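You operate a simulated robot arm through the tools that you are given. There is no shell and no other tool.

Carry out the task below with a simulated robot arm. There is one attempt and no reset: what you move stays moved.

## Task
Put things in order on the top of the sample table. At the end: the clear plastic cup (marked "4") from the top of the sample table is in the grey tray; the silver small nozzle stands where the silver tin (marked "WAX 2") stood; the silver tin from the top of the sample table stands where the black corner guard stood; the black corner guard from the top of the sample table stands where the clear plastic cup stood; whatever was shut is shut again. Leave all else as you found it, and nothing knocked over.

It is judged by the outcome, as a careful person would: the job done as asked, and still so three seconds after it is handed in. It fails if anything else is knocked over, pushed out of place, dropped, spilled or broken.

## Robot
A 6-joint arm with a two-finger parallel gripper, fixed in place. Base frame: the origin is on the floor under the middle of its stand, x ahead of it, y to its left, z up; the work surface is at about z = 0.8. Readings come in m, rad, newtons and seconds.
With the tool pointing down near the work surface it reaches from about 0.26 to 0.68 m from the base axis. Its first joint turns from -1.152 to 1.152 rad. Payload 2.9 kg.
The TCP is the grasp point between the finger pads, 0.03 m short of the fingertips. In the tool frame z runs along the fingers and y along their closing line. The gripper opens to 0.11 m. The fingers are 0.02 m wide and 0.01 m thick; the gripper's body (0.048 by 0.112 m) begins 0.055 m behind the TCP.
Orientation is told as [roll, pitch, yaw] about the base's x, y, z axes, in that order, counted from this pose: with the fingers straight down and closing along the base's y, the tool's x points along the base's -x, its y along +y and its z along -z.

## Interface
- The arm moves only by the tool drive_tool. Its argument "moves" is a list of rows, each a list of 7 numbers: the shift along the tool's x, y, z in m, then the turn, a rotation vector about the tool's x, y, z in rad, then the opening in per cent of the stroke, from 0 (shut) to 100 (fully open). In form: [[dx, dy, dz, ax, ay, az, gripper], ...]. A call has 1 to 20 rows; each row is the pose to reach, as a shift and turn from the pose commanded when the call began, along the tool's axes at that moment. Rows are played at 5 a second. More than 0.05 m and 0.15 rad between two rows, or a gripper value outside its range, and nothing of the call is played. A pose out of reach is approached as far as the arm can. The call stops where the force on the tool passes 40 N (or 10 N more than at its start, if that is more) or the arm is blocked; 0.2 s more then pass. Each finger travels about 0.108 m/s and halts on what it meets, pressing with about 20 N; the grip force reading is that of the motor and also rises with nothing between the fingers. The clock runs only during rows and for 0.2 s after the last one: add rows that repeat a pose to give the fingers time. It gives the time, the measured TCP pose, the force on the tool (base axes), the opening and the grip force at its end, in the units of the frame above (readings bear some noise), with the torque about the TCP (base axes, N m) and any sound that the robot's microphone picked up.
- Cameras (640 x 400 px; columns grow to the right, rows downward): "scene" is fixed at [0.0728, 0.4366, 1.3743]; the picture's right is [-0.73, -0.69, 0.00], its down [-0.42, 0.44, -0.79] and it looks along [0.54, -0.57, -0.61] (base axes); focal length 324 px, centre (320, 200). "wrist" rides on the gripper at [0.072, 0.017, -0.103] in the tool frame; the picture's right is [-0.23, 0.97, 0.00], its down [-0.76, -0.18, -0.62] and it looks along [-0.61, -0.14, 0.78] (tool axes); focal length 222 px, centre (320, 200). There is no depth. A picture from a camera that has moved, and an enlarged one, comes with that camera's place and axes in the base frame and with its lens. The place of the scene camera against the robot may be out by one fixed shift of up to 0.012 m in any direction.
- capture(camera): a new picture of that camera. No time passes.
- inspect(camera, box): a new picture of the part [left, top, right, bottom] of that camera's present view, enlarged. No time passes.
- finish_job(): hands the job in; it is judged then, once.

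Nothing tells you positions but the pictures and the camera data. Unless the task says otherwise, let go and move clear before handing in.

The tools are called after "Call:" as name(argument=value, ...) on one line, values as JSON. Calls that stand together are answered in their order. drive_tool: Moves the arm, as the interface text tells. Its arguments: {"type":"object","properties":{"moves":{"type":"array"}},"required":["moves"]} The other tools are called the same way: capture (camera) takes a picture; inspect (camera, box) takes an enlarged picture of a part of a camera's view; finish_job () hands the job in.

At the start:

```text
time: 0.0
position: [0.4721, -0.0493, 1.1548]
ee_rot: [0.0, 0.0, 0.001]
contact_force: [-0.1, 0.5, 0.2]
wrist_torque: [0.0, 0.02, 0.03]
finger_gap: 0.11
gripper_force: 0.1
```

scene: 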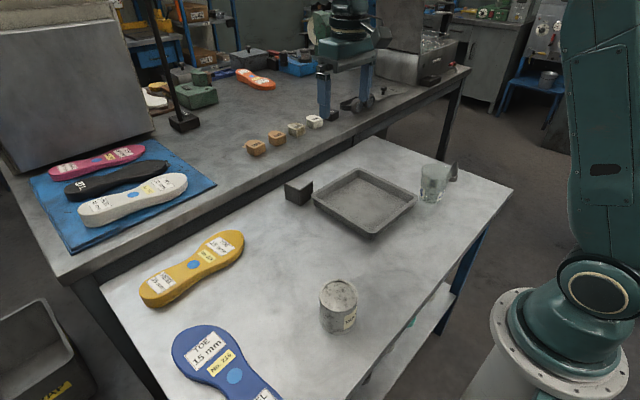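
wrist: 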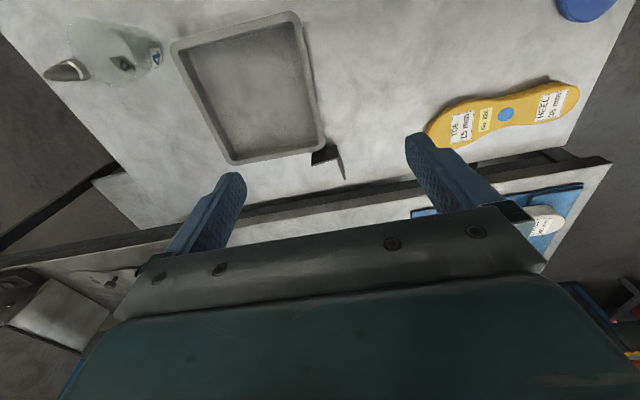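

I see a sample table with a grey tray, a clear cup with something behind it, a black corner guard, a silver tin, and two shoe lasts. First I'll take closer pictures to find everything, including the small nozzle.

Call:
inspect(camera="scene", box=[260, 130, 480, 260])

Call:
inspect(camera="scene", box=[280, 240, 420, 340])

Call:
inspect(camera="wrist", box=[20, 0, 340, 200])

Call:
capture(camera="wrist")

```text
2.91 times, centred on (370, 195) of scene
camera zoom: at [0.0728, 0.4366, 1.3743], right [-0.73, -0.69, 0.0], down [-0.42, 0.44, -0.79], along [0.54, -0.57, -0.61], focal length 942 px, centre (174, 214)
```

zoom: 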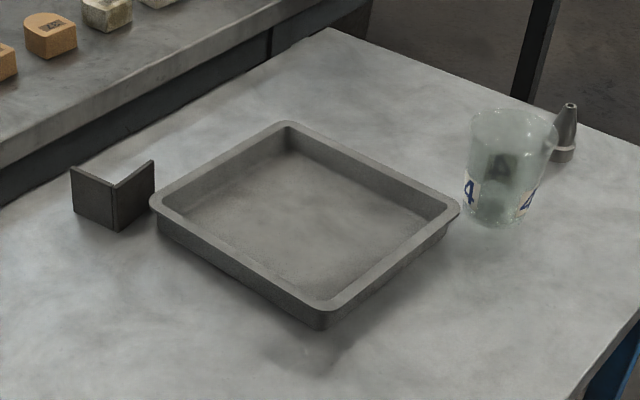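

```text
4.00 times, centred on (350, 290) of scene
camera zoom: at [0.0728, 0.4366, 1.3743], right [-0.73, -0.69, 0.0], down [-0.42, 0.44, -0.79], along [0.54, -0.57, -0.61], focal length 1295 px, centre (200, -160)
```

zoom: 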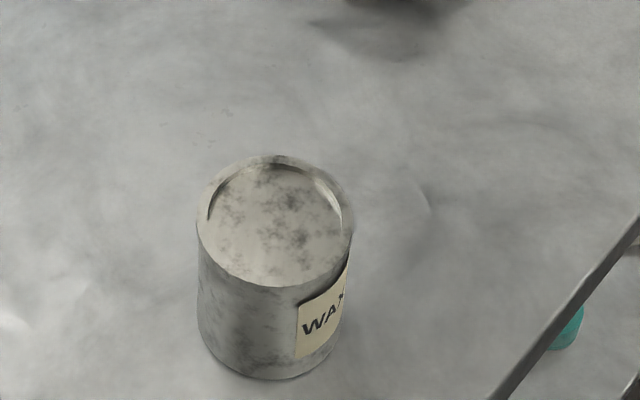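

```text
2.00 times, centred on (180, 100) of wrist
camera zoom: at [0.4006, -0.0327, 1.26], right [0.23, 0.97, 0.0], down [0.76, -0.18, 0.62], along [0.61, -0.14, -0.78], focal length 444 px, centre (600, 400)
```

zoom: 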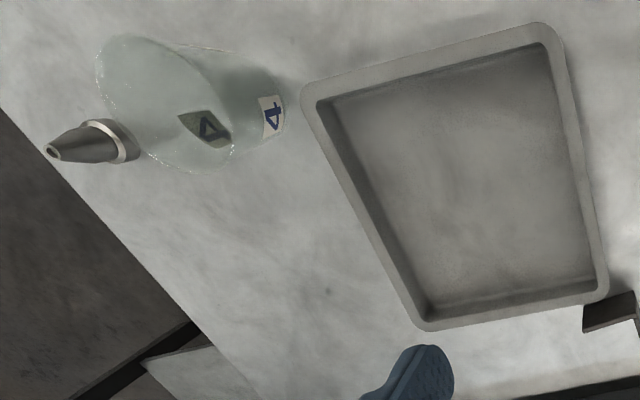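

```text
taken
camera wrist: at [0.4006, -0.0327, 1.26], right [0.23, 0.97, 0.0], down [0.76, -0.18, 0.62], along [0.61, -0.14, -0.78], focal length 222 px, centre (320, 200)
```

wrist: 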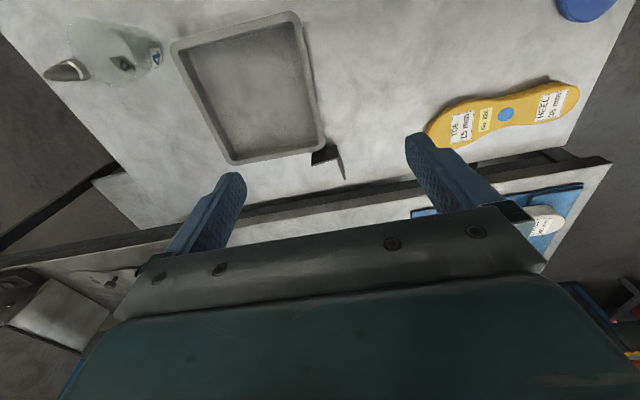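

The nozzle stands behind the cup (about x 0.36, y -0.47), the cup is at about (0.37, -0.33), the guard at about (0.63, -0.06) and the tin at about (0.29, 0.16). I'll move the wrist camera over the cup and nozzle for a better look.

Call:
drive_tool(moves=[[0.012, -0.044, 0.006, 0, 0, 0, 100], [0.025, -0.088, 0.012, 0, 0, 0, 100], [0.037, -0.132, 0.018, 0, 0, 0, 100], [0.05, -0.176, 0.025, 0, 0, 0, 100], [0.062, -0.22, 0.031, 0, 0, 0, 100], [0.075, -0.264, 0.037, 0, 0, 0, 100], [0.087, -0.308, 0.043, 0, 0, 0, 100], [0.1, -0.35, 0.05, 0, 0, 0, 100]])

Call:
capture(camera="wrist")

Call:
capture(camera="scene")

```text
time: 1.8
position: [0.3704, -0.3986, 1.1075]
ee_rot: [0.0, 0.0, -0.001]
contact_force: [0.0, 0.4, -0.2]
wrist_torque: [0.04, 0.0, -0.03]
finger_gap: 0.11
gripper_force: 0.1
```

```text
taken
camera wrist: at [0.2987, -0.3835, 1.211], right [0.23, 0.97, 0.0], down [0.76, -0.18, 0.62], along [0.61, -0.14, -0.78], focal length 222 px, centre (320, 200)
```

wrist: 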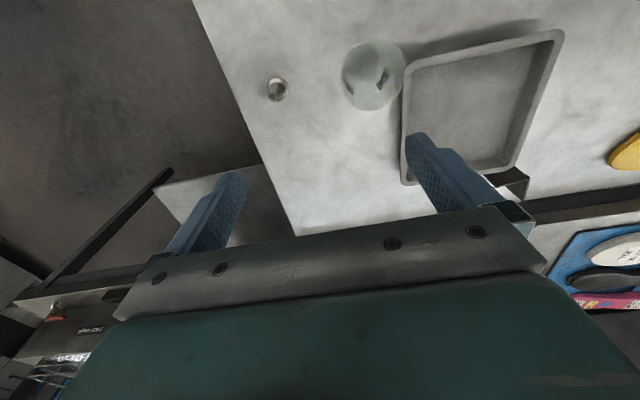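

```text
taken
```

scene: 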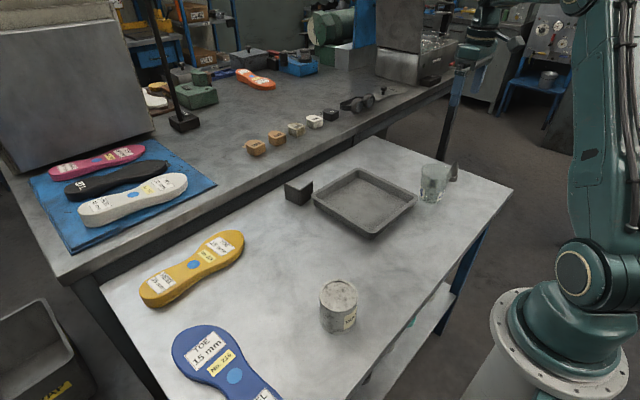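

Call:
inspect(camera="wrist", box=[240, 10, 440, 135])

Call:
inspect(camera="wrist", box=[380, 20, 580, 220])

Call:
inspect(camera="scene", box=[410, 150, 470, 210])

Call:
inspect(camera="scene", box=[275, 160, 345, 215])

```text
3.20 times, centred on (340, 72) of wrist
camera zoom: at [0.2987, -0.3835, 1.211], right [0.23, 0.97, 0.0], down [0.76, -0.18, 0.62], along [0.61, -0.14, -0.78], focal length 711 px, centre (256, 608)
```

zoom: 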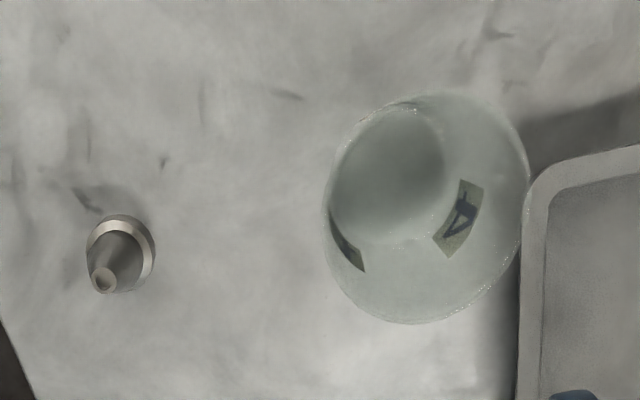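

```text
2.00 times, centred on (480, 120) of wrist
camera zoom: at [0.2987, -0.3835, 1.211], right [0.23, 0.97, 0.0], down [0.76, -0.18, 0.62], along [0.61, -0.14, -0.78], focal length 444 px, centre (0, 360)
```

zoom: 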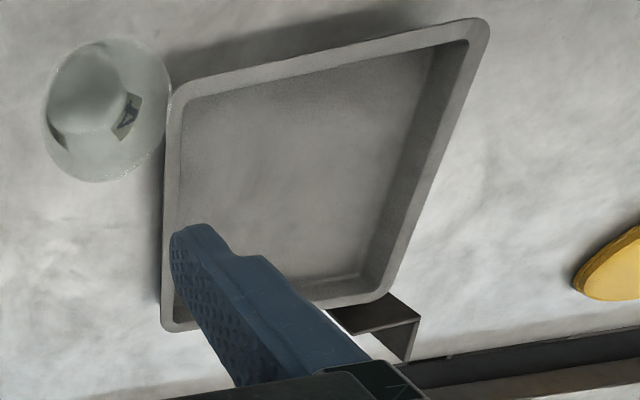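

```text
6.67 times, centred on (440, 180) of scene
camera zoom: at [0.0728, 0.4366, 1.3743], right [-0.73, -0.69, 0.0], down [-0.42, 0.44, -0.79], along [0.54, -0.57, -0.61], focal length 2159 px, centre (-480, 333)
```

zoom: 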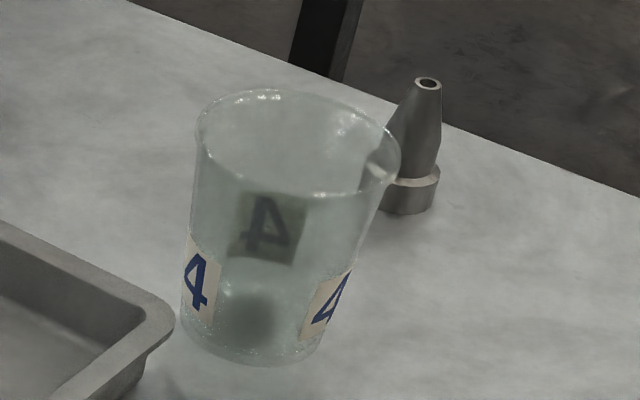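

```text
7.27 times, centred on (310, 188) of scene
camera zoom: at [0.0728, 0.4366, 1.3743], right [-0.73, -0.69, 0.0], down [-0.42, 0.44, -0.79], along [0.54, -0.57, -0.61], focal length 2355 px, centre (393, 291)
```

zoom: 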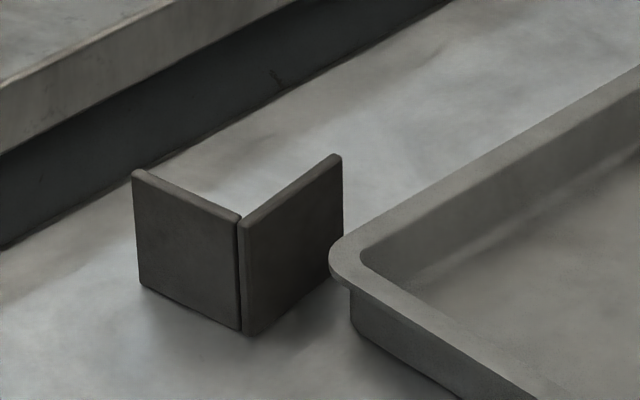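

I can see the nozzle (about 0.365, -0.470, 7 cm tall), the cup (about 0.364, -0.331, 9 cm tall, 8 cm rim) and the tray (x 0.38 to 0.59, y -0.27 to -0.07). Next I'll check the rest of the scene for another nozzle and move the wrist camera over the guard and tin.

Call:
inspect(camera="scene", box=[150, 0, 400, 160])

Call:
inspect(camera="scene", box=[350, 220, 500, 400])

Call:
drive_tool(moves=[[-0.03, 0.038, 0.005, 0, 0, 0, 100], [-0.06, 0.076, 0.01, 0, 0, 0, 100], [-0.09, 0.114, 0.015, 0, 0, 0, 100], [-0.12, 0.152, 0.02, 0, 0, 0, 100], [-0.15, 0.19, 0.025, 0, 0, 0, 100], [-0.18, 0.228, 0.03, 0, 0, 0, 100], [-0.2, 0.266, 0.035, 0, 0, 0, 100], [-0.215, 0.304, 0.04, 0, 0, 0, 100], [-0.22, 0.338, 0.05, 0, 0, 0, 100]])

Call:
capture(camera="wrist")

```text
2.50 times, centred on (275, 80) of scene
camera zoom: at [0.0728, 0.4366, 1.3743], right [-0.73, -0.69, 0.0], down [-0.42, 0.44, -0.79], along [0.54, -0.57, -0.61], focal length 810 px, centre (432, 500)
```

zoom: 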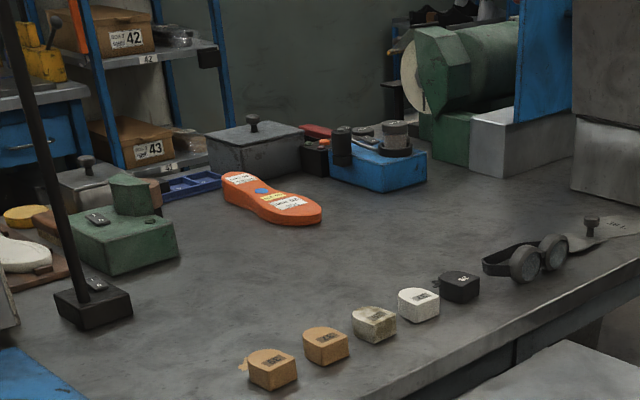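

```text
2.22 times, centred on (425, 310) of scene
camera zoom: at [0.0728, 0.4366, 1.3743], right [-0.73, -0.69, 0.0], down [-0.42, 0.44, -0.79], along [0.54, -0.57, -0.61], focal length 720 px, centre (87, -44)
```

zoom: 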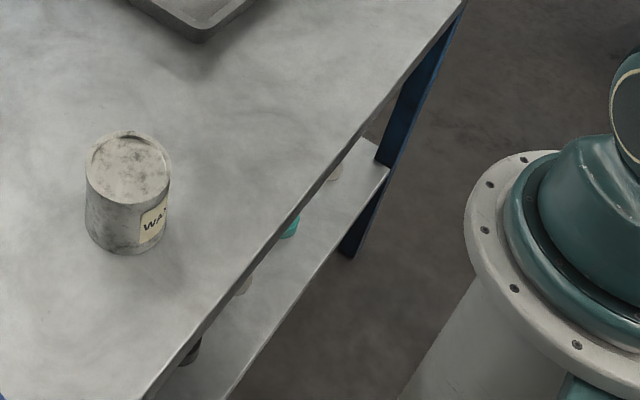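

```text
time: 3.8
position: [0.5929, -0.0616, 1.0571]
ee_rot: [0.001, 0.001, -0.001]
contact_force: [-0.1, 0.5, -0.5]
wrist_torque: [-0.01, 0.04, 0.03]
finger_gap: 0.1101
gripper_force: 0.1
```

```text
taken
camera wrist: at [0.5227, -0.0451, 1.161], right [0.23, 0.97, 0.0], down [0.76, -0.18, 0.62], along [0.61, -0.14, -0.78], focal length 222 px, centre (320, 200)
```

wrist: 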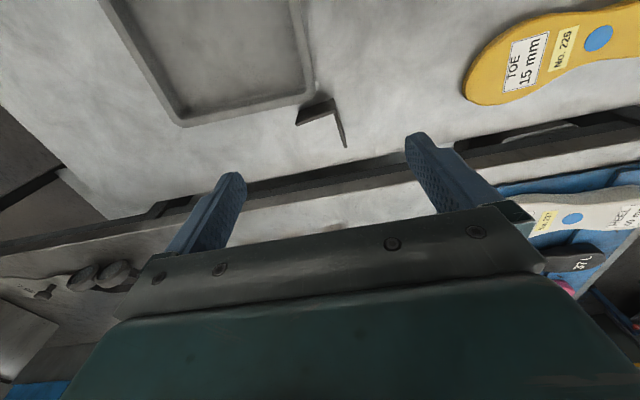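

Call:
inspect(camera="wrist", box=[240, 70, 400, 170])

Call:
inspect(camera="wrist", box=[80, 0, 480, 250])

```text
4.00 times, centred on (320, 120) of wrist
camera zoom: at [0.5227, -0.0451, 1.161], right [0.23, 0.97, 0.0], down [0.76, -0.18, 0.62], along [0.61, -0.14, -0.78], focal length 888 px, centre (320, 520)
```

zoom: 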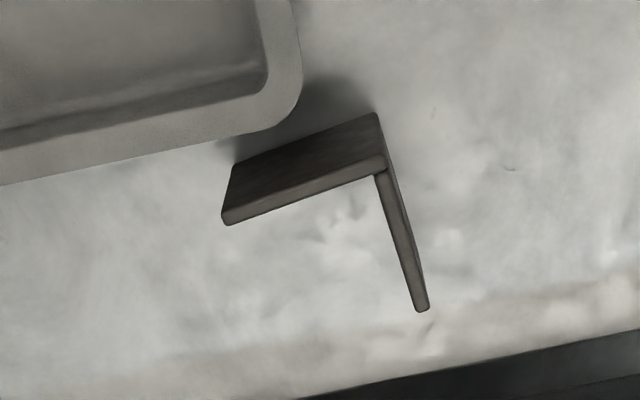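

```text
1.60 times, centred on (280, 125) of wrist
camera zoom: at [0.5227, -0.0451, 1.161], right [0.23, 0.97, 0.0], down [0.76, -0.18, 0.62], along [0.61, -0.14, -0.78], focal length 355 px, centre (384, 320)
```

zoom: 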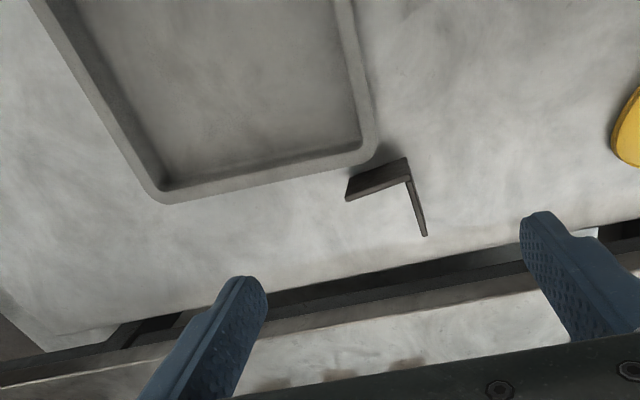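

The guard's corner is at about (0.616, -0.045), with one plate toward +x and one toward -y, turned about 5° and 57 mm high. I'll go over the cup first, turning the gripper so it closes along base x and the fingers stay clear of the tray.

Call:
drive_tool(moves=[[0.0208, -0.0245, 0.002, 0, 0, 0.1428, 100], [0.0416, -0.049, 0.004, 0, 0, 0.2856, 100], [0.0625, -0.0734, 0.006, 0, 0, 0.4284, 100], [0.0833, -0.0979, 0.008, 0, 0, 0.5712, 100], [0.1041, -0.1223, 0.01, 0, 0, 0.714, 100], [0.1249, -0.1468, 0.012, 0, 0, 0.8568, 100], [0.1457, -0.1712, 0.014, 0, 0, 0.9996, 100], [0.1666, -0.1957, 0.016, 0, 0, 1.1424, 100], [0.1874, -0.2201, 0.018, 0, 0, 1.2852, 100], [0.2082, -0.2446, 0.02, 0, 0, 1.428, 100], [0.229, -0.269, 0.02, 0, 0, 1.5708, 100], [0.229, -0.269, 0.02, 0, 0, 1.5708, 100]])

Call:
capture(camera="wrist")

Call:
inspect(camera="wrist", box=[240, 40, 400, 140])

Call:
capture(camera="scene")

```text
time: 6.4
position: [0.3623, -0.3302, 1.0383]
ee_rot: [0.0, 0.001, -1.575]
contact_force: [0.7, 0.9, 0.2]
wrist_torque: [0.0, 0.0, -0.04]
finger_gap: 0.1098
gripper_force: 0.0
```

```text
taken
camera wrist: at [0.3811, -0.259, 1.142], right [0.97, -0.23, 0.0], down [-0.18, -0.76, 0.62], along [-0.14, -0.61, -0.78], focal length 222 px, centre (320, 200)
```

wrist: 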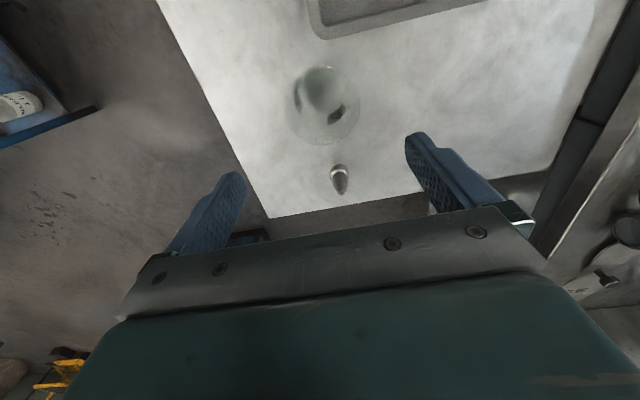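

```text
4.00 times, centred on (320, 90) of wrist
camera zoom: at [0.3811, -0.259, 1.142], right [0.97, -0.23, 0.0], down [-0.18, -0.76, 0.62], along [-0.14, -0.61, -0.78], focal length 888 px, centre (320, 640)
```

zoom: 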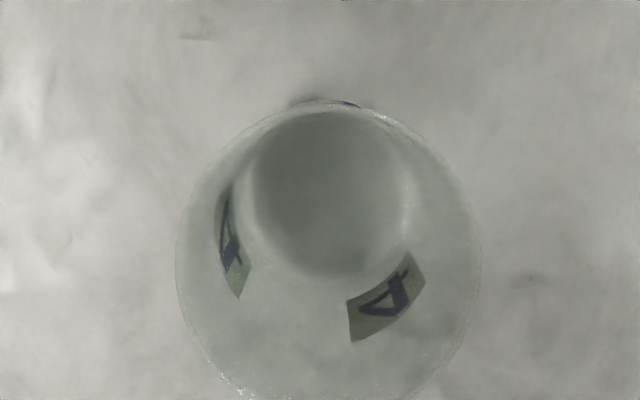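

```text
taken
```

scene: 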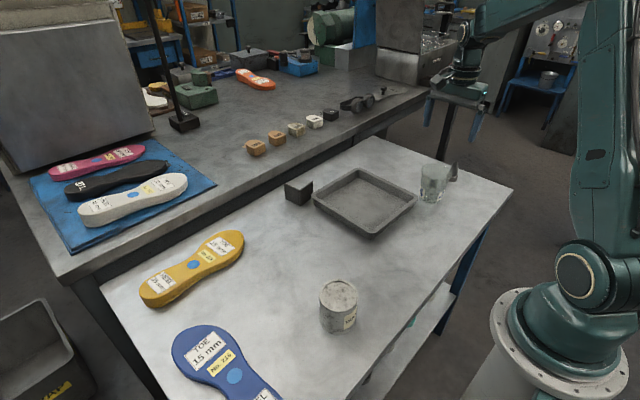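

The cup's centre works out at about (0.366, -0.329), rim at z≈0.885, with clear space around it. I'll descend around it and stop with the TCP slightly below the rim.

Call:
drive_tool(moves=[[0.001, 0.004, 0.03, 0, 0, 0, 100], [0.001, 0.004, 0.06, 0, 0, 0, 100], [0.001, 0.004, 0.09, 0, 0, 0, 100], [0.001, 0.004, 0.12, 0, 0, 0, 100], [0.001, 0.004, 0.145, 0, 0, 0, 100], [0.001, 0.004, 0.168, 0, 0, 0, 100], [0.001, 0.004, 0.168, 0, 0, 0, 100]])

Call:
capture(camera="wrist")

Call:
inspect(camera="scene", box=[380, 110, 500, 230])

```text
time: 8.0
position: [0.365, -0.328, 0.8684]
ee_rot: [0.0, 0.0, -1.571]
contact_force: [-0.7, -0.2, 0.0]
wrist_torque: [0.0, -0.04, 0.03]
finger_gap: 0.1098
gripper_force: 0.1
```

```text
taken
camera wrist: at [0.3841, -0.2569, 0.9732], right [0.97, -0.23, 0.0], down [-0.18, -0.76, 0.62], along [-0.14, -0.61, -0.78], focal length 222 px, centre (320, 200)
```

wrist: 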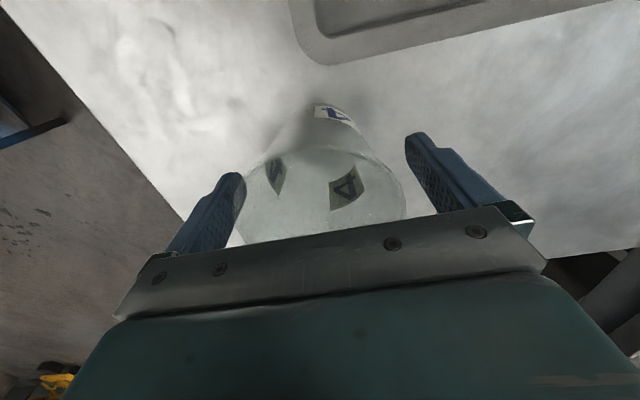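

```text
3.33 times, centred on (440, 170) of scene
camera zoom: at [0.0728, 0.4366, 1.3743], right [-0.73, -0.69, 0.0], down [-0.42, 0.44, -0.79], along [0.54, -0.57, -0.61], focal length 1079 px, centre (-80, 300)
```

zoom: 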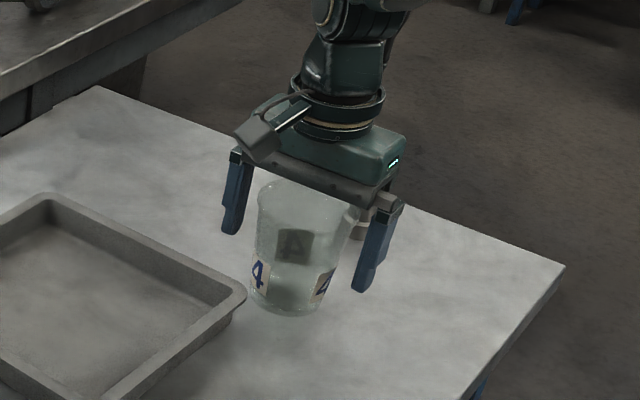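

The cup sits centred between the fingers with the rim below the gripper body. I'll close gently on it.

Call:
drive_tool(moves=[[0, 0, 0, 0, 0, 0, 90], [0, 0, 0, 0, 0, 0, 80], [0, 0, 0, 0, 0, 0, 74], [0, 0, 0, 0, 0, 0, 68], [0, 0, 0, 0, 0, 0, 62], [0, 0, 0, 0, 0, 0, 58], [0, 0, 0, 0, 0, 0, 58]])

Call:
inspect(camera="scene", box=[380, 110, 500, 230])

Call:
capture(camera="wrist")

```text
time: 9.6
position: [0.365, -0.3283, 0.8698]
ee_rot: [-0.001, 0.0, -1.57]
contact_force: [-0.4, -0.1, -0.3]
wrist_torque: [-0.02, 0.01, 0.0]
finger_gap: 0.0802
gripper_force: 14.2
```

```text
3.33 times, centred on (440, 170) of scene
camera zoom: at [0.0728, 0.4366, 1.3743], right [-0.73, -0.69, 0.0], down [-0.42, 0.44, -0.79], along [0.54, -0.57, -0.61], focal length 1079 px, centre (-80, 300)
```

zoom: 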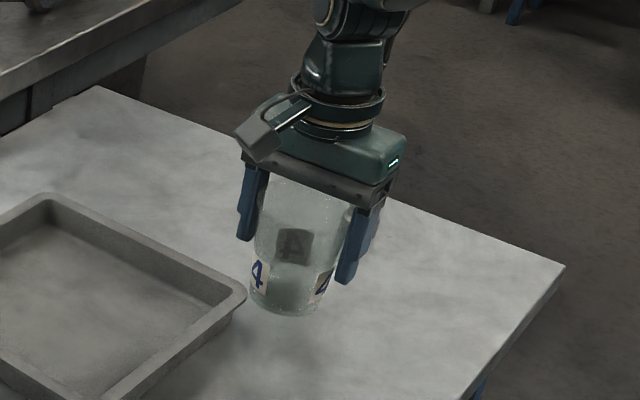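

```text
taken
camera wrist: at [0.3841, -0.2569, 0.9735], right [0.97, -0.23, 0.0], down [-0.18, -0.76, 0.62], along [-0.14, -0.61, -0.78], focal length 222 px, centre (320, 200)
```

wrist: 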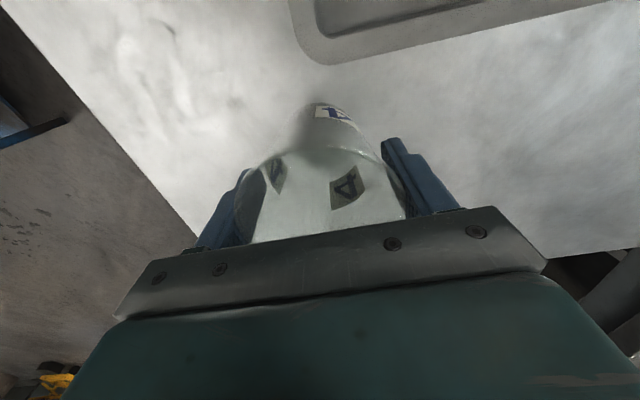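

The gripper has met the cup at 80 mm. I'll lift a little and check the hold.

Call:
drive_tool(moves=[[0, 0, -0.01, 0, 0, 0, 55], [0, 0, -0.025, 0, 0, 0, 55], [0, 0, -0.045, 0, 0, 0, 55], [0, 0, -0.07, 0, 0, 0, 55], [0, 0, -0.1, 0, 0, 0, 55], [0, 0, -0.1, 0, 0, 0, 55]])

Call:
inspect(camera="scene", box=[380, 80, 500, 200])

Call:
capture(camera="wrist")

```text
time: 11.0
position: [0.3666, -0.3264, 0.9693]
ee_rot: [-0.001, 0.0, -1.571]
contact_force: [-0.2, 0.9, 1.0]
wrist_torque: [0.0, 0.01, 0.0]
finger_gap: 0.0801
gripper_force: 14.3
```

```text
3.33 times, centred on (440, 140) of scene
camera zoom: at [0.0728, 0.4366, 1.3743], right [-0.73, -0.69, 0.0], down [-0.42, 0.44, -0.79], along [0.54, -0.57, -0.61], focal length 1079 px, centre (-80, 400)
```

zoom: 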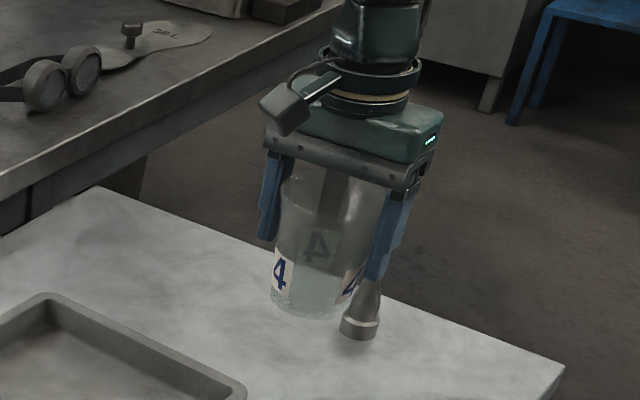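

```text
taken
camera wrist: at [0.3846, -0.2557, 1.0733], right [0.97, -0.23, 0.0], down [-0.18, -0.76, 0.62], along [-0.14, -0.61, -0.78], focal length 222 px, centre (320, 200)
```

wrist: 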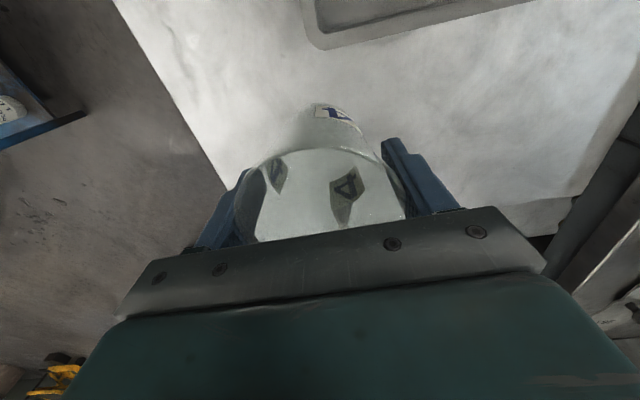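

The cup is held upright and clear. Now I'll carry it over the middle of the tray (about 0.485, -0.17).

Call:
drive_tool(moves=[[0.015, 0.011, 0, 0, 0, 0, 55], [0.039, 0.03, 0, 0, 0, 0, 55], [0.063, 0.048, 0, 0, 0, 0, 55], [0.087, 0.066, 0, 0, 0, 0, 55], [0.111, 0.084, 0, 0, 0, 0, 55], [0.135, 0.102, 0, 0, 0, 0, 55], [0.15, 0.113, 0, 0, 0, 0, 55], [0.1565, 0.1185, 0, 0, 0, 0, 55], [0.1565, 0.1185, 0.02, 0, 0, 0, 55], [0.1565, 0.1185, 0.045, 0, 0, 0, 55], [0.1565, 0.1185, 0.07, 0, 0, 0, 55], [0.1565, 0.1185, 0.07, 0, 0, 0, 55]])

Call:
inspect(camera="scene", box=[290, 100, 450, 250])

Call:
capture(camera="wrist")

```text
time: 13.6
position: [0.4854, -0.1709, 0.8983]
ee_rot: [0.0, 0.0, -1.571]
contact_force: [-0.1, -0.3, -0.6]
wrist_torque: [-0.01, 0.01, 0.01]
finger_gap: 0.0799
gripper_force: 14.7
```

```text
2.67 times, centred on (370, 175) of scene
camera zoom: at [0.0728, 0.4366, 1.3743], right [-0.73, -0.69, 0.0], down [-0.42, 0.44, -0.79], along [0.54, -0.57, -0.61], focal length 864 px, centre (187, 267)
```

zoom: 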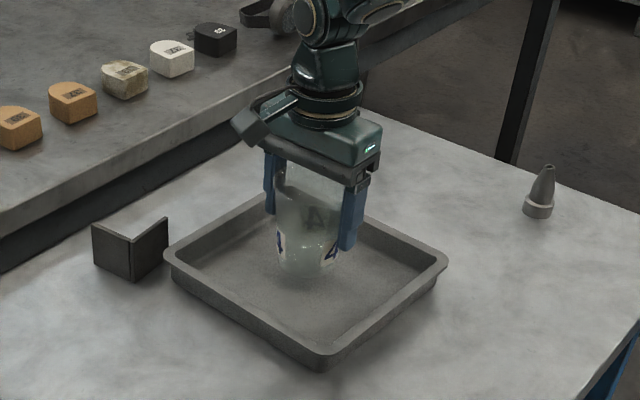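

```text
taken
camera wrist: at [0.5037, -0.0999, 1.0015], right [0.97, -0.23, 0.0], down [-0.18, -0.76, 0.62], along [-0.14, -0.61, -0.78], focal length 222 px, centre (320, 200)
```

wrist: 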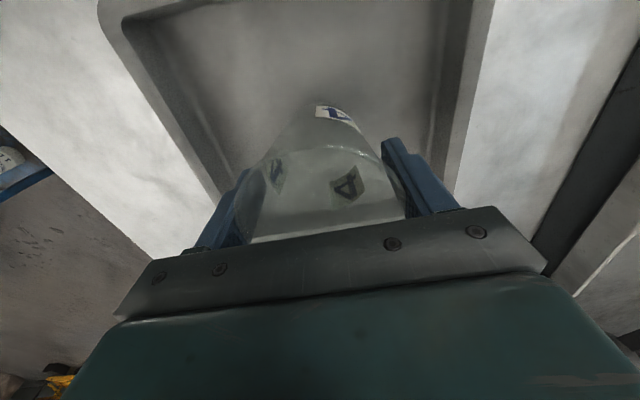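

The cup is over the middle of the tray. I'll lower it in small steps and watch the force.

Call:
drive_tool(moves=[[0, 0, 0.006, 0, 0, 0, 55], [0, 0, 0.012, 0, 0, 0, 55], [0, 0, 0.016, 0, 0, 0, 55], [0, 0, 0.019, 0, 0, 0, 55], [0, 0, 0.019, 0, 0, 0, 55]])

Call:
drive_tool(moves=[[0, 0, 0.001, 0, 0, 0, 55], [0, 0, 0.002, 0, 0, 0, 55], [0, 0, 0.002, 0, 0, 0, 55]])

Call:
drive_tool(moves=[[0, 0, 0.001, 0, 0, 0, 55], [0, 0, 0.002, 0, 0, 0, 55], [0, 0, 0.002, 0, 0, 0, 55]])

```text
time: 14.8
position: [0.4856, -0.1717, 0.8802]
ee_rot: [0.001, 0.001, -1.571]
contact_force: [-0.7, -0.3, 0.1]
wrist_torque: [0.0, 0.02, 0.0]
finger_gap: 0.0802
gripper_force: 14.7
```

```text
time: 15.6
position: [0.4854, -0.1709, 0.8776]
ee_rot: [-0.002, 0.003, -1.571]
contact_force: [0.0, -0.1, 0.2]
wrist_torque: [0.01, -0.01, -0.01]
finger_gap: 0.0804
gripper_force: 14.6
```

```text
time: 16.4
position: [0.4848, -0.1703, 0.8754]
ee_rot: [0.0, -0.001, -1.57]
contact_force: [0.0, 0.0, 0.8]
wrist_torque: [0.02, 0.02, 0.03]
finger_gap: 0.0803
gripper_force: 14.1
```

Call:
drive_tool(moves=[[0, 0, 0.001, 0, 0, 0, 55], [0, 0, 0.0015, 0, 0, 0, 55], [0, 0, 0.0015, 0, 0, 0, 55]])

Call:
inspect(camera="scene", box=[320, 140, 420, 220])

```text
time: 17.2
position: [0.4846, -0.1716, 0.8737]
ee_rot: [-0.002, 0.001, -1.571]
contact_force: [0.2, -0.7, -0.4]
wrist_torque: [0.0, 0.01, 0.03]
finger_gap: 0.0802
gripper_force: 14.5
```

```text
5.00 times, centred on (370, 180) of scene
camera zoom: at [0.0728, 0.4366, 1.3743], right [-0.73, -0.69, 0.0], down [-0.42, 0.44, -0.79], along [0.54, -0.57, -0.61], focal length 1619 px, centre (70, 300)
```

zoom: 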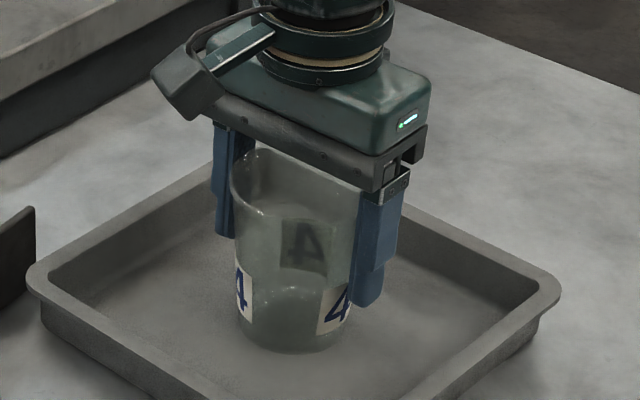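

Call:
drive_tool(moves=[[0, 0, 0.0007, 0, 0, 0, 55], [0, 0, 0.0013, 0, 0, 0, 55], [0, 0, 0.0013, 0, 0, 0, 55]])

Call:
drive_tool(moves=[[0, 0, 0.0007, 0, 0, 0, 55], [0, 0, 0.001, 0, 0, 0, 55], [0, 0, 0.001, 0, 0, 0, 55]])

```text
time: 18.0
position: [0.4867, -0.1719, 0.8719]
ee_rot: [0.002, 0.0, -1.571]
contact_force: [-1.2, 1.8, 10.0]
wrist_torque: [-0.02, -0.04, -0.02]
finger_gap: 0.0803
gripper_force: 14.2
```

```text
time: 18.8
position: [0.4851, -0.172, 0.872]
ee_rot: [-0.001, -0.001, -1.57]
contact_force: [1.3, 0.7, 10.5]
wrist_torque: [-0.04, 0.02, 0.03]
finger_gap: 0.08
gripper_force: 14.1
```

Contact is felt at about 10 N, so the cup is standing on the tray floor. I'll open slowly, then rise.

Call:
drive_tool(moves=[[0, 0, -0.0005, 0, 0, 0, 66], [0, 0, -0.0005, 0, 0, 0, 72], [0, 0, -0.0005, 0, 0, 0, 76], [0, 0, -0.0005, 0, 0, 0, 82], [0, 0, -0.0005, 0, 0, 0, 92], [0, 0, -0.0005, 0, 0, 0, 100], [0, 0, -0.0005, 0, 0, 0, 100]])

Call:
inspect(camera="scene", box=[320, 140, 420, 220])

```text
time: 20.4
position: [0.4842, -0.1728, 0.8725]
ee_rot: [0.0, 0.0, -1.571]
contact_force: [0.6, -0.1, 0.2]
wrist_torque: [0.0, -0.01, 0.01]
finger_gap: 0.11
gripper_force: 0.0
```

```text
5.00 times, centred on (370, 180) of scene
camera zoom: at [0.0728, 0.4366, 1.3743], right [-0.73, -0.69, 0.0], down [-0.42, 0.44, -0.79], along [0.54, -0.57, -0.61], focal length 1619 px, centre (70, 300)
```

zoom: 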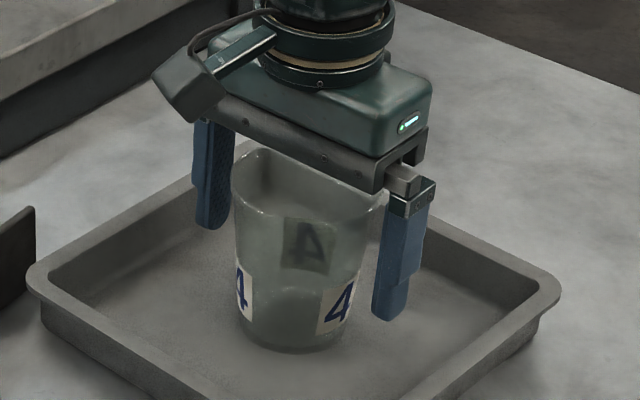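

The cup stands upright in the tray. I'll rise, then turn the gripper back and go over the guard's +x plate, at about (0.643, -0.044).

Call:
drive_tool(moves=[[0, 0, -0.03, 0, 0, 0, 100], [0, 0, -0.07, 0, 0, 0, 100], [0, 0, -0.11, 0, 0, 0, 100], [0, 0, -0.15, 0, 0, 0, 100], [0.01, 0.013, -0.155, 0, 0, -0.138, 100], [0.021, 0.026, -0.155, 0, 0, -0.276, 100], [0.032, 0.04, -0.155, 0, 0, -0.414, 100], [0.043, 0.053, -0.155, 0, 0, -0.552, 100], [0.054, 0.066, -0.155, 0, 0, -0.69, 100], [0.065, 0.08, -0.155, 0, 0, -0.828, 100], [0.076, 0.093, -0.155, 0, 0, -0.966, 100], [0.087, 0.106, -0.155, 0, 0, -1.104, 100], [0.098, 0.12, -0.15, 0, 0, -1.242, 100], [0.108, 0.133, -0.145, 0, 0, -1.38, 100], [0.118, 0.146, -0.14, 0, 0, -1.518, 100], [0.128, 0.1585, -0.13, 0, 0, -1.658, 100], [0.128, 0.1585, -0.13, 0, 0, -1.658, 100]])

Call:
capture(camera="wrist")

Call:
inspect(camera="wrist", box=[240, 50, 400, 150])

Call:
capture(camera="scene")

```text
time: 24.0
position: [0.6432, -0.0448, 1.0017]
ee_rot: [-0.001, 0.001, 0.09]
contact_force: [0.5, 0.0, 0.7]
wrist_torque: [0.02, -0.02, 0.0]
finger_gap: 0.1101
gripper_force: 0.0
```

```text
taken
camera wrist: at [0.571, -0.0357, 1.1056], right [0.14, 0.99, 0.0], down [0.77, -0.11, 0.62], along [0.62, -0.09, -0.78], focal length 222 px, centre (320, 200)
```

wrist: 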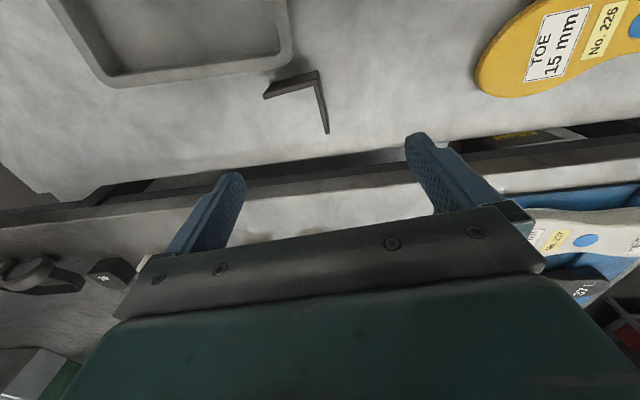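

```text
4.00 times, centred on (320, 100) of wrist
camera zoom: at [0.571, -0.0357, 1.1056], right [0.14, 0.99, 0.0], down [0.77, -0.11, 0.62], along [0.62, -0.09, -0.78], focal length 888 px, centre (320, 600)
```

zoom: 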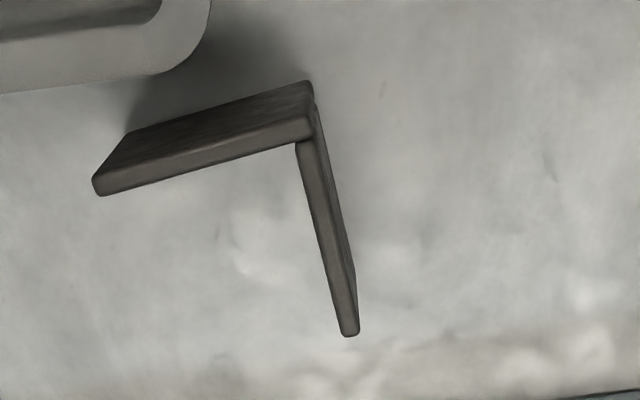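

```text
taken
```

scene: 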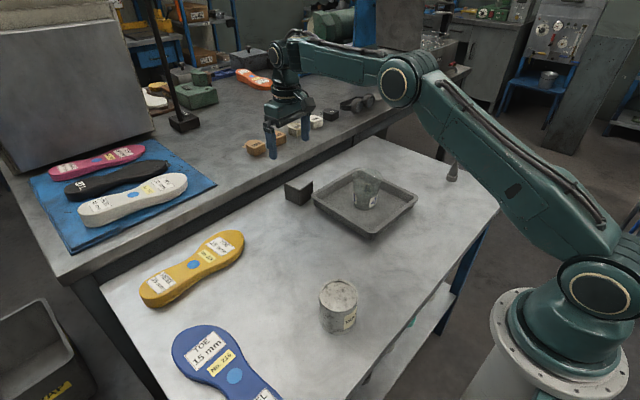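

The guard's +x plate runs from (0.62, -0.046) to (0.67, -0.042), and the gripper's turn matches it. I'll descend with the fingers part-open, one on each side of that plate.

Call:
drive_tool(moves=[[-0.002, 0.0005, 0.03, 0, 0, 0, 70], [-0.002, 0.0005, 0.06, 0, 0, 0, 40], [-0.002, 0.0005, 0.09, 0, 0, 0, 35], [-0.002, 0.0005, 0.115, 0, 0, 0, 35], [-0.002, 0.0005, 0.115, 0, 0, 0, 35]])

Call:
capture(camera="wrist")

Call:
inspect(camera="scene", box=[250, 120, 350, 220])

```text
time: 25.2
position: [0.6445, -0.0458, 0.8886]
ee_rot: [0.001, -0.002, 0.089]
contact_force: [-0.1, 0.2, -0.7]
wrist_torque: [0.0, 0.01, -0.01]
finger_gap: 0.0385
gripper_force: 0.1
```

```text
taken
camera wrist: at [0.5722, -0.035, 0.991], right [0.14, 0.99, 0.0], down [0.77, -0.11, 0.62], along [0.62, -0.09, -0.78], focal length 222 px, centre (320, 200)
```

wrist: 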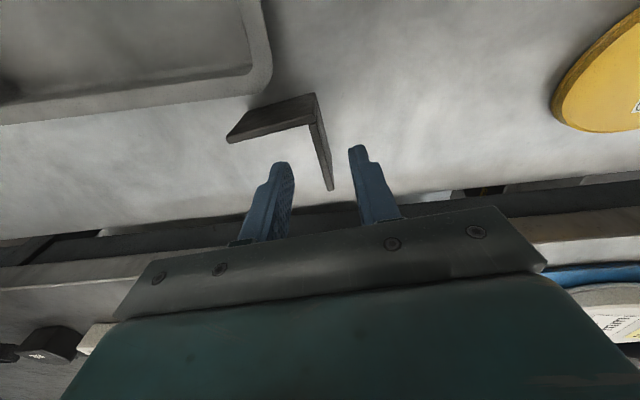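

```text
4.00 times, centred on (300, 170) of scene
camera zoom: at [0.0728, 0.4366, 1.3743], right [-0.73, -0.69, 0.0], down [-0.42, 0.44, -0.79], along [0.54, -0.57, -0.61], focal length 1295 px, centre (400, 320)
```

zoom: 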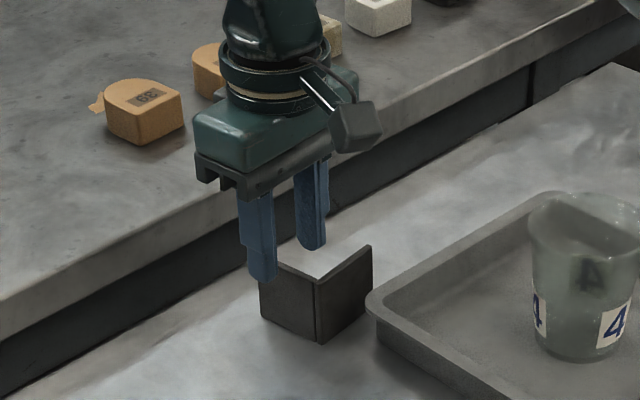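

The fingers straddle the plate and are well centred. I'll go down the rest of the way and close.

Call:
drive_tool(moves=[[0, 0.001, 0.015, 0, 0, 0, 35], [0, 0.001, 0.03, 0, 0, 0, 35], [0, 0.001, 0.042, 0, 0, 0, 35], [0, 0.001, 0.046, 0, 0, 0, 35], [0, 0.001, 0.046, 0, 0, 0, 35]])

Call:
inspect(camera="scene", box=[250, 120, 350, 220])

Call:
capture(camera="wrist")

```text
time: 26.4
position: [0.6456, -0.0418, 0.8399]
ee_rot: [0.001, -0.001, 0.087]
contact_force: [0.1, -1.3, 0.1]
wrist_torque: [0.0, -0.01, 0.01]
finger_gap: 0.0384
gripper_force: 0.0
```

```text
4.00 times, centred on (300, 170) of scene
camera zoom: at [0.0728, 0.4366, 1.3743], right [-0.73, -0.69, 0.0], down [-0.42, 0.44, -0.79], along [0.54, -0.57, -0.61], focal length 1295 px, centre (400, 320)
```

zoom: 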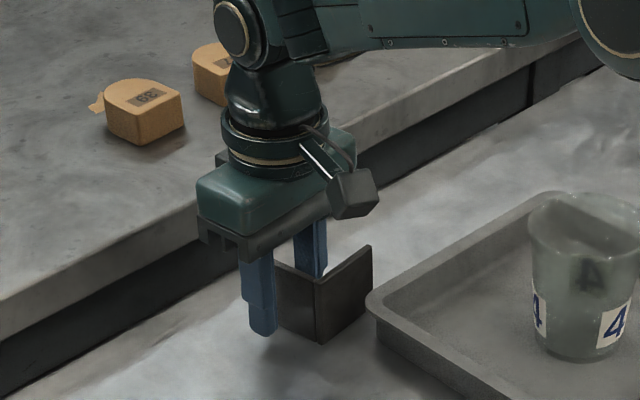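

```text
taken
camera wrist: at [0.5739, -0.0329, 0.9446], right [0.14, 0.99, 0.0], down [0.77, -0.11, 0.62], along [0.62, -0.09, -0.78], focal length 222 px, centre (320, 200)
```

wrist: 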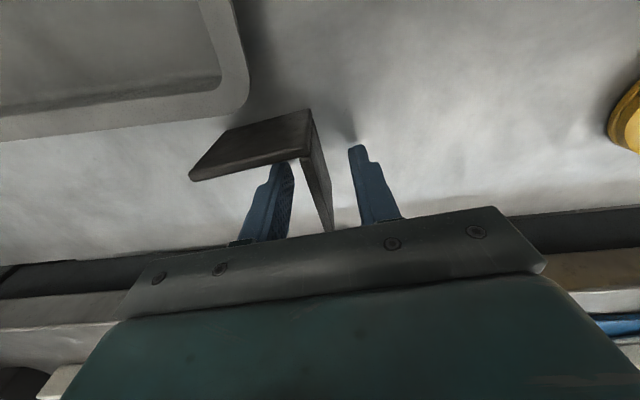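

Call:
drive_tool(moves=[[0, 0, 0, 0, 0, 0, 25], [0, 0, 0, 0, 0, 0, 16], [0, 0, 0, 0, 0, 0, 10], [0, 0, 0, 0, 0, 0, 5], [0, 0, 0, 0, 0, 0, 0], [0, 0, 0, 0, 0, 0, 0], [0, 0, 0, 0, 0, 0, 0]])

Call:
inspect(camera="scene", box=[250, 120, 350, 220])

Call:
inspect(camera="wrist", box=[160, 60, 480, 260])

```text
time: 28.0
position: [0.6452, -0.0419, 0.8412]
ee_rot: [-0.001, 0.0, 0.086]
contact_force: [-0.5, 0.0, 0.8]
wrist_torque: [0.0, 0.01, 0.0]
finger_gap: 0.0051
gripper_force: 19.7
```

```text
4.00 times, centred on (300, 170) of scene
camera zoom: at [0.0728, 0.4366, 1.3743], right [-0.73, -0.69, 0.0], down [-0.42, 0.44, -0.79], along [0.54, -0.57, -0.61], focal length 1295 px, centre (400, 320)
```

zoom: 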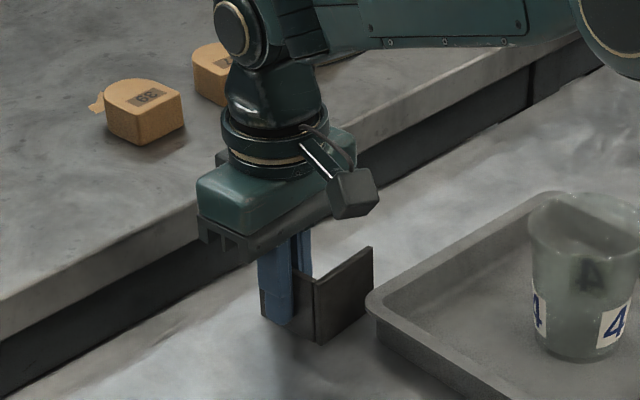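

```text
2.00 times, centred on (320, 160) of wrist
camera zoom: at [0.5739, -0.033, 0.9449], right [0.14, 0.99, 0.0], down [0.77, -0.11, 0.62], along [0.62, -0.09, -0.78], focal length 444 px, centre (320, 280)
```

zoom: 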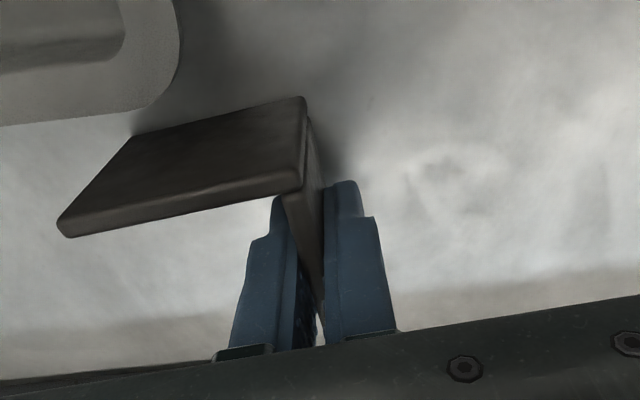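

The guard is held (5 mm plate). I'll lift it and carry it high over the tray to the cup's old place.

Call:
drive_tool(moves=[[0, 0, -0.01, 0, 0, 0, 0], [0, 0, -0.03, 0, 0, 0, 0], [0, 0, -0.06, 0, 0, 0, 0], [0, 0, -0.1, 0, 0, 0, 0], [0, 0, -0.14, 0, 0, 0, 0], [0, 0, -0.17, 0, 0, 0, 0], [0, 0, -0.17, 0, 0, 0, 0]])

Call:
inspect(camera="scene", box=[230, 60, 370, 200])

Call:
capture(camera="wrist")

```text
time: 29.6
position: [0.6453, -0.0422, 1.0107]
ee_rot: [0.001, 0.0, 0.088]
contact_force: [-0.6, 0.7, 0.6]
wrist_torque: [0.02, -0.04, 0.03]
finger_gap: 0.005
gripper_force: 20.1
```

```text
2.86 times, centred on (300, 130) of scene
camera zoom: at [0.0728, 0.4366, 1.3743], right [-0.73, -0.69, 0.0], down [-0.42, 0.44, -0.79], along [0.54, -0.57, -0.61], focal length 925 px, centre (377, 400)
```

zoom: 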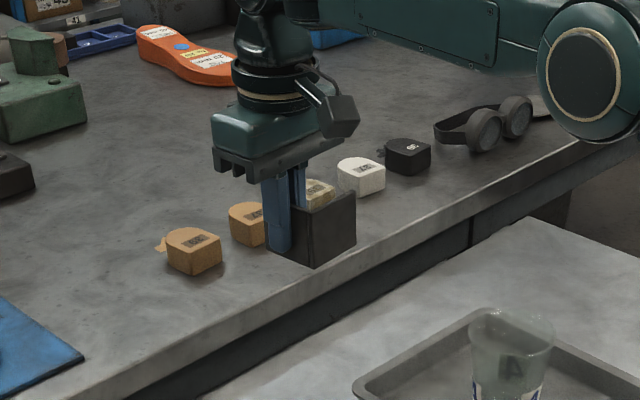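

```text
taken
camera wrist: at [0.5731, -0.0326, 1.1145], right [0.14, 0.99, 0.0], down [0.77, -0.11, 0.62], along [0.62, -0.09, -0.78], focal length 222 px, centre (320, 200)
```

wrist: 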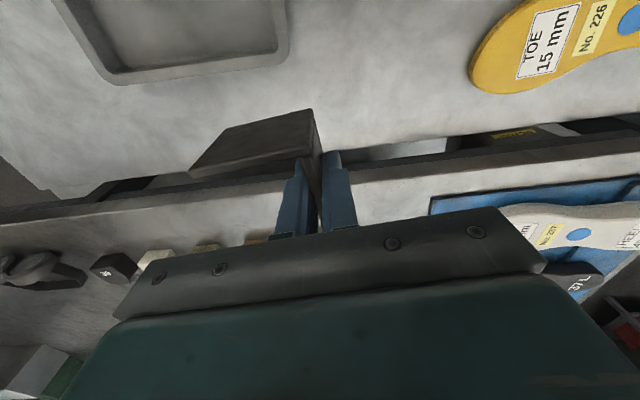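

The guard is held level. Now the carry to the cup's old place, target TCP about (0.3705, -0.308).

Call:
drive_tool(moves=[[0.015, -0.012, 0, 0, 0, 0, 0], [0.043, -0.035, 0, 0, 0, 0, 0], [0.072, -0.058, 0, 0, 0, 0, 0], [0.101, -0.082, 0, 0, 0, 0, 0], [0.13, -0.105, 0, 0, 0, 0, 0], [0.159, -0.129, 0, 0, 0, 0, 0], [0.188, -0.152, 0, 0, 0, 0, 0], [0.217, -0.176, 0, 0, 0, 0, 0], [0.246, -0.2, 0, 0, 0, 0, 0], [0.275, -0.223, 0, 0, 0, 0, 0], [0.29, -0.235, 0, 0, 0, 0, 0], [0.2971, -0.2411, 0, 0, 0, 0, 0], [0.2971, -0.2411, 0, 0, 0, 0, 0]])

Call:
capture(camera="wrist")

Call:
inspect(camera="scene", box=[350, 60, 500, 210])

```text
time: 32.4
position: [0.3701, -0.3098, 1.0113]
ee_rot: [0.0, 0.0, 0.088]
contact_force: [0.2, 0.5, -0.7]
wrist_torque: [-0.01, -0.01, 0.02]
finger_gap: 0.0053
gripper_force: 20.1
```

```text
taken
camera wrist: at [0.2979, -0.3, 1.1142], right [0.14, 0.99, 0.0], down [0.77, -0.11, 0.62], along [0.62, -0.09, -0.78], focal length 222 px, centre (320, 200)
```

wrist: 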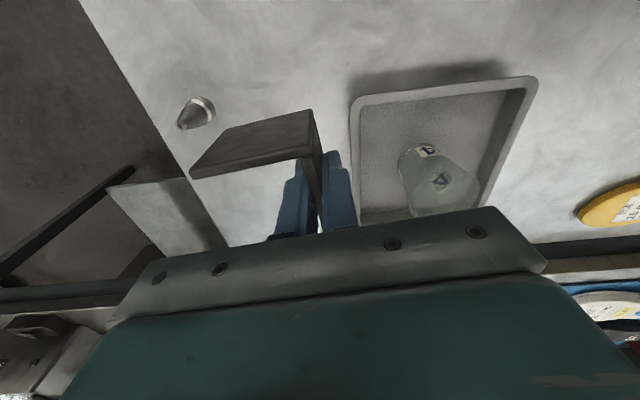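

```text
2.67 times, centred on (425, 135) of scene
camera zoom: at [0.0728, 0.4366, 1.3743], right [-0.73, -0.69, 0.0], down [-0.42, 0.44, -0.79], along [0.54, -0.57, -0.61], focal length 864 px, centre (40, 373)
```

zoom: 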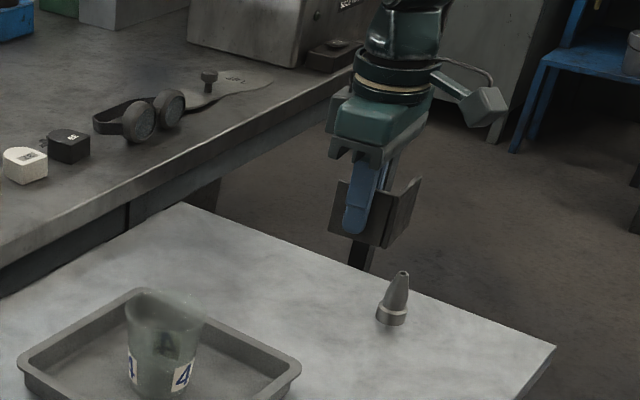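

The guard hangs level over the cup's old place, about 2 cm clear of the tray. I'll lower it to just above the table, then feel for contact.

Call:
drive_tool(moves=[[0, 0, 0.03, 0, 0, 0, 0], [0, 0, 0.065, 0, 0, 0, 0], [0, 0, 0.1, 0, 0, 0, 0], [0, 0, 0.13, 0, 0, 0, 0], [0, 0, 0.15, 0, 0, 0, 0], [0, 0, 0.162, 0, 0, 0, 0], [0, 0, 0.162, 0, 0, 0, 0]])

Call:
inspect(camera="scene", box=[380, 110, 500, 230])

Call:
capture(camera="wrist")

```text
time: 34.0
position: [0.3697, -0.309, 0.8488]
ee_rot: [0.0, 0.0, 0.087]
contact_force: [-1.5, -0.5, 0.1]
wrist_torque: [0.02, 0.0, 0.03]
finger_gap: 0.005
gripper_force: 20.2
```

```text
3.33 times, centred on (440, 170) of scene
camera zoom: at [0.0728, 0.4366, 1.3743], right [-0.73, -0.69, 0.0], down [-0.42, 0.44, -0.79], along [0.54, -0.57, -0.61], focal length 1079 px, centre (-80, 300)
```

zoom: 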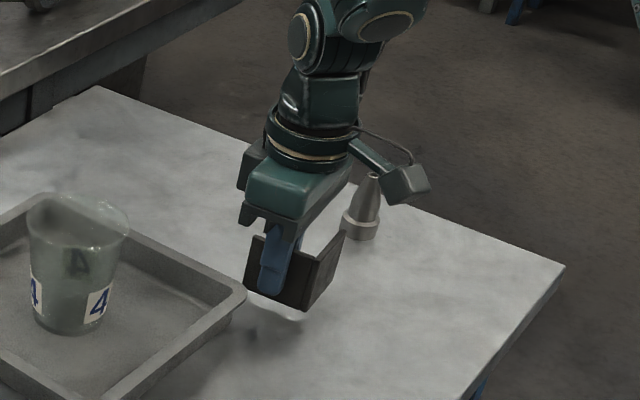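

```text
taken
camera wrist: at [0.2972, -0.2991, 0.9524], right [0.14, 0.99, 0.0], down [0.77, -0.11, 0.62], along [0.62, -0.09, -0.78], focal length 222 px, centre (320, 200)
```

wrist: 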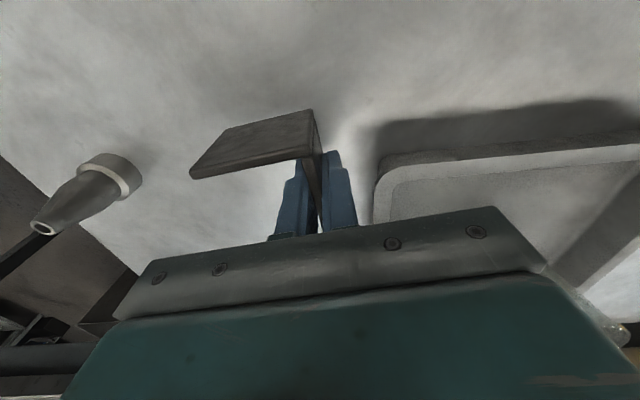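

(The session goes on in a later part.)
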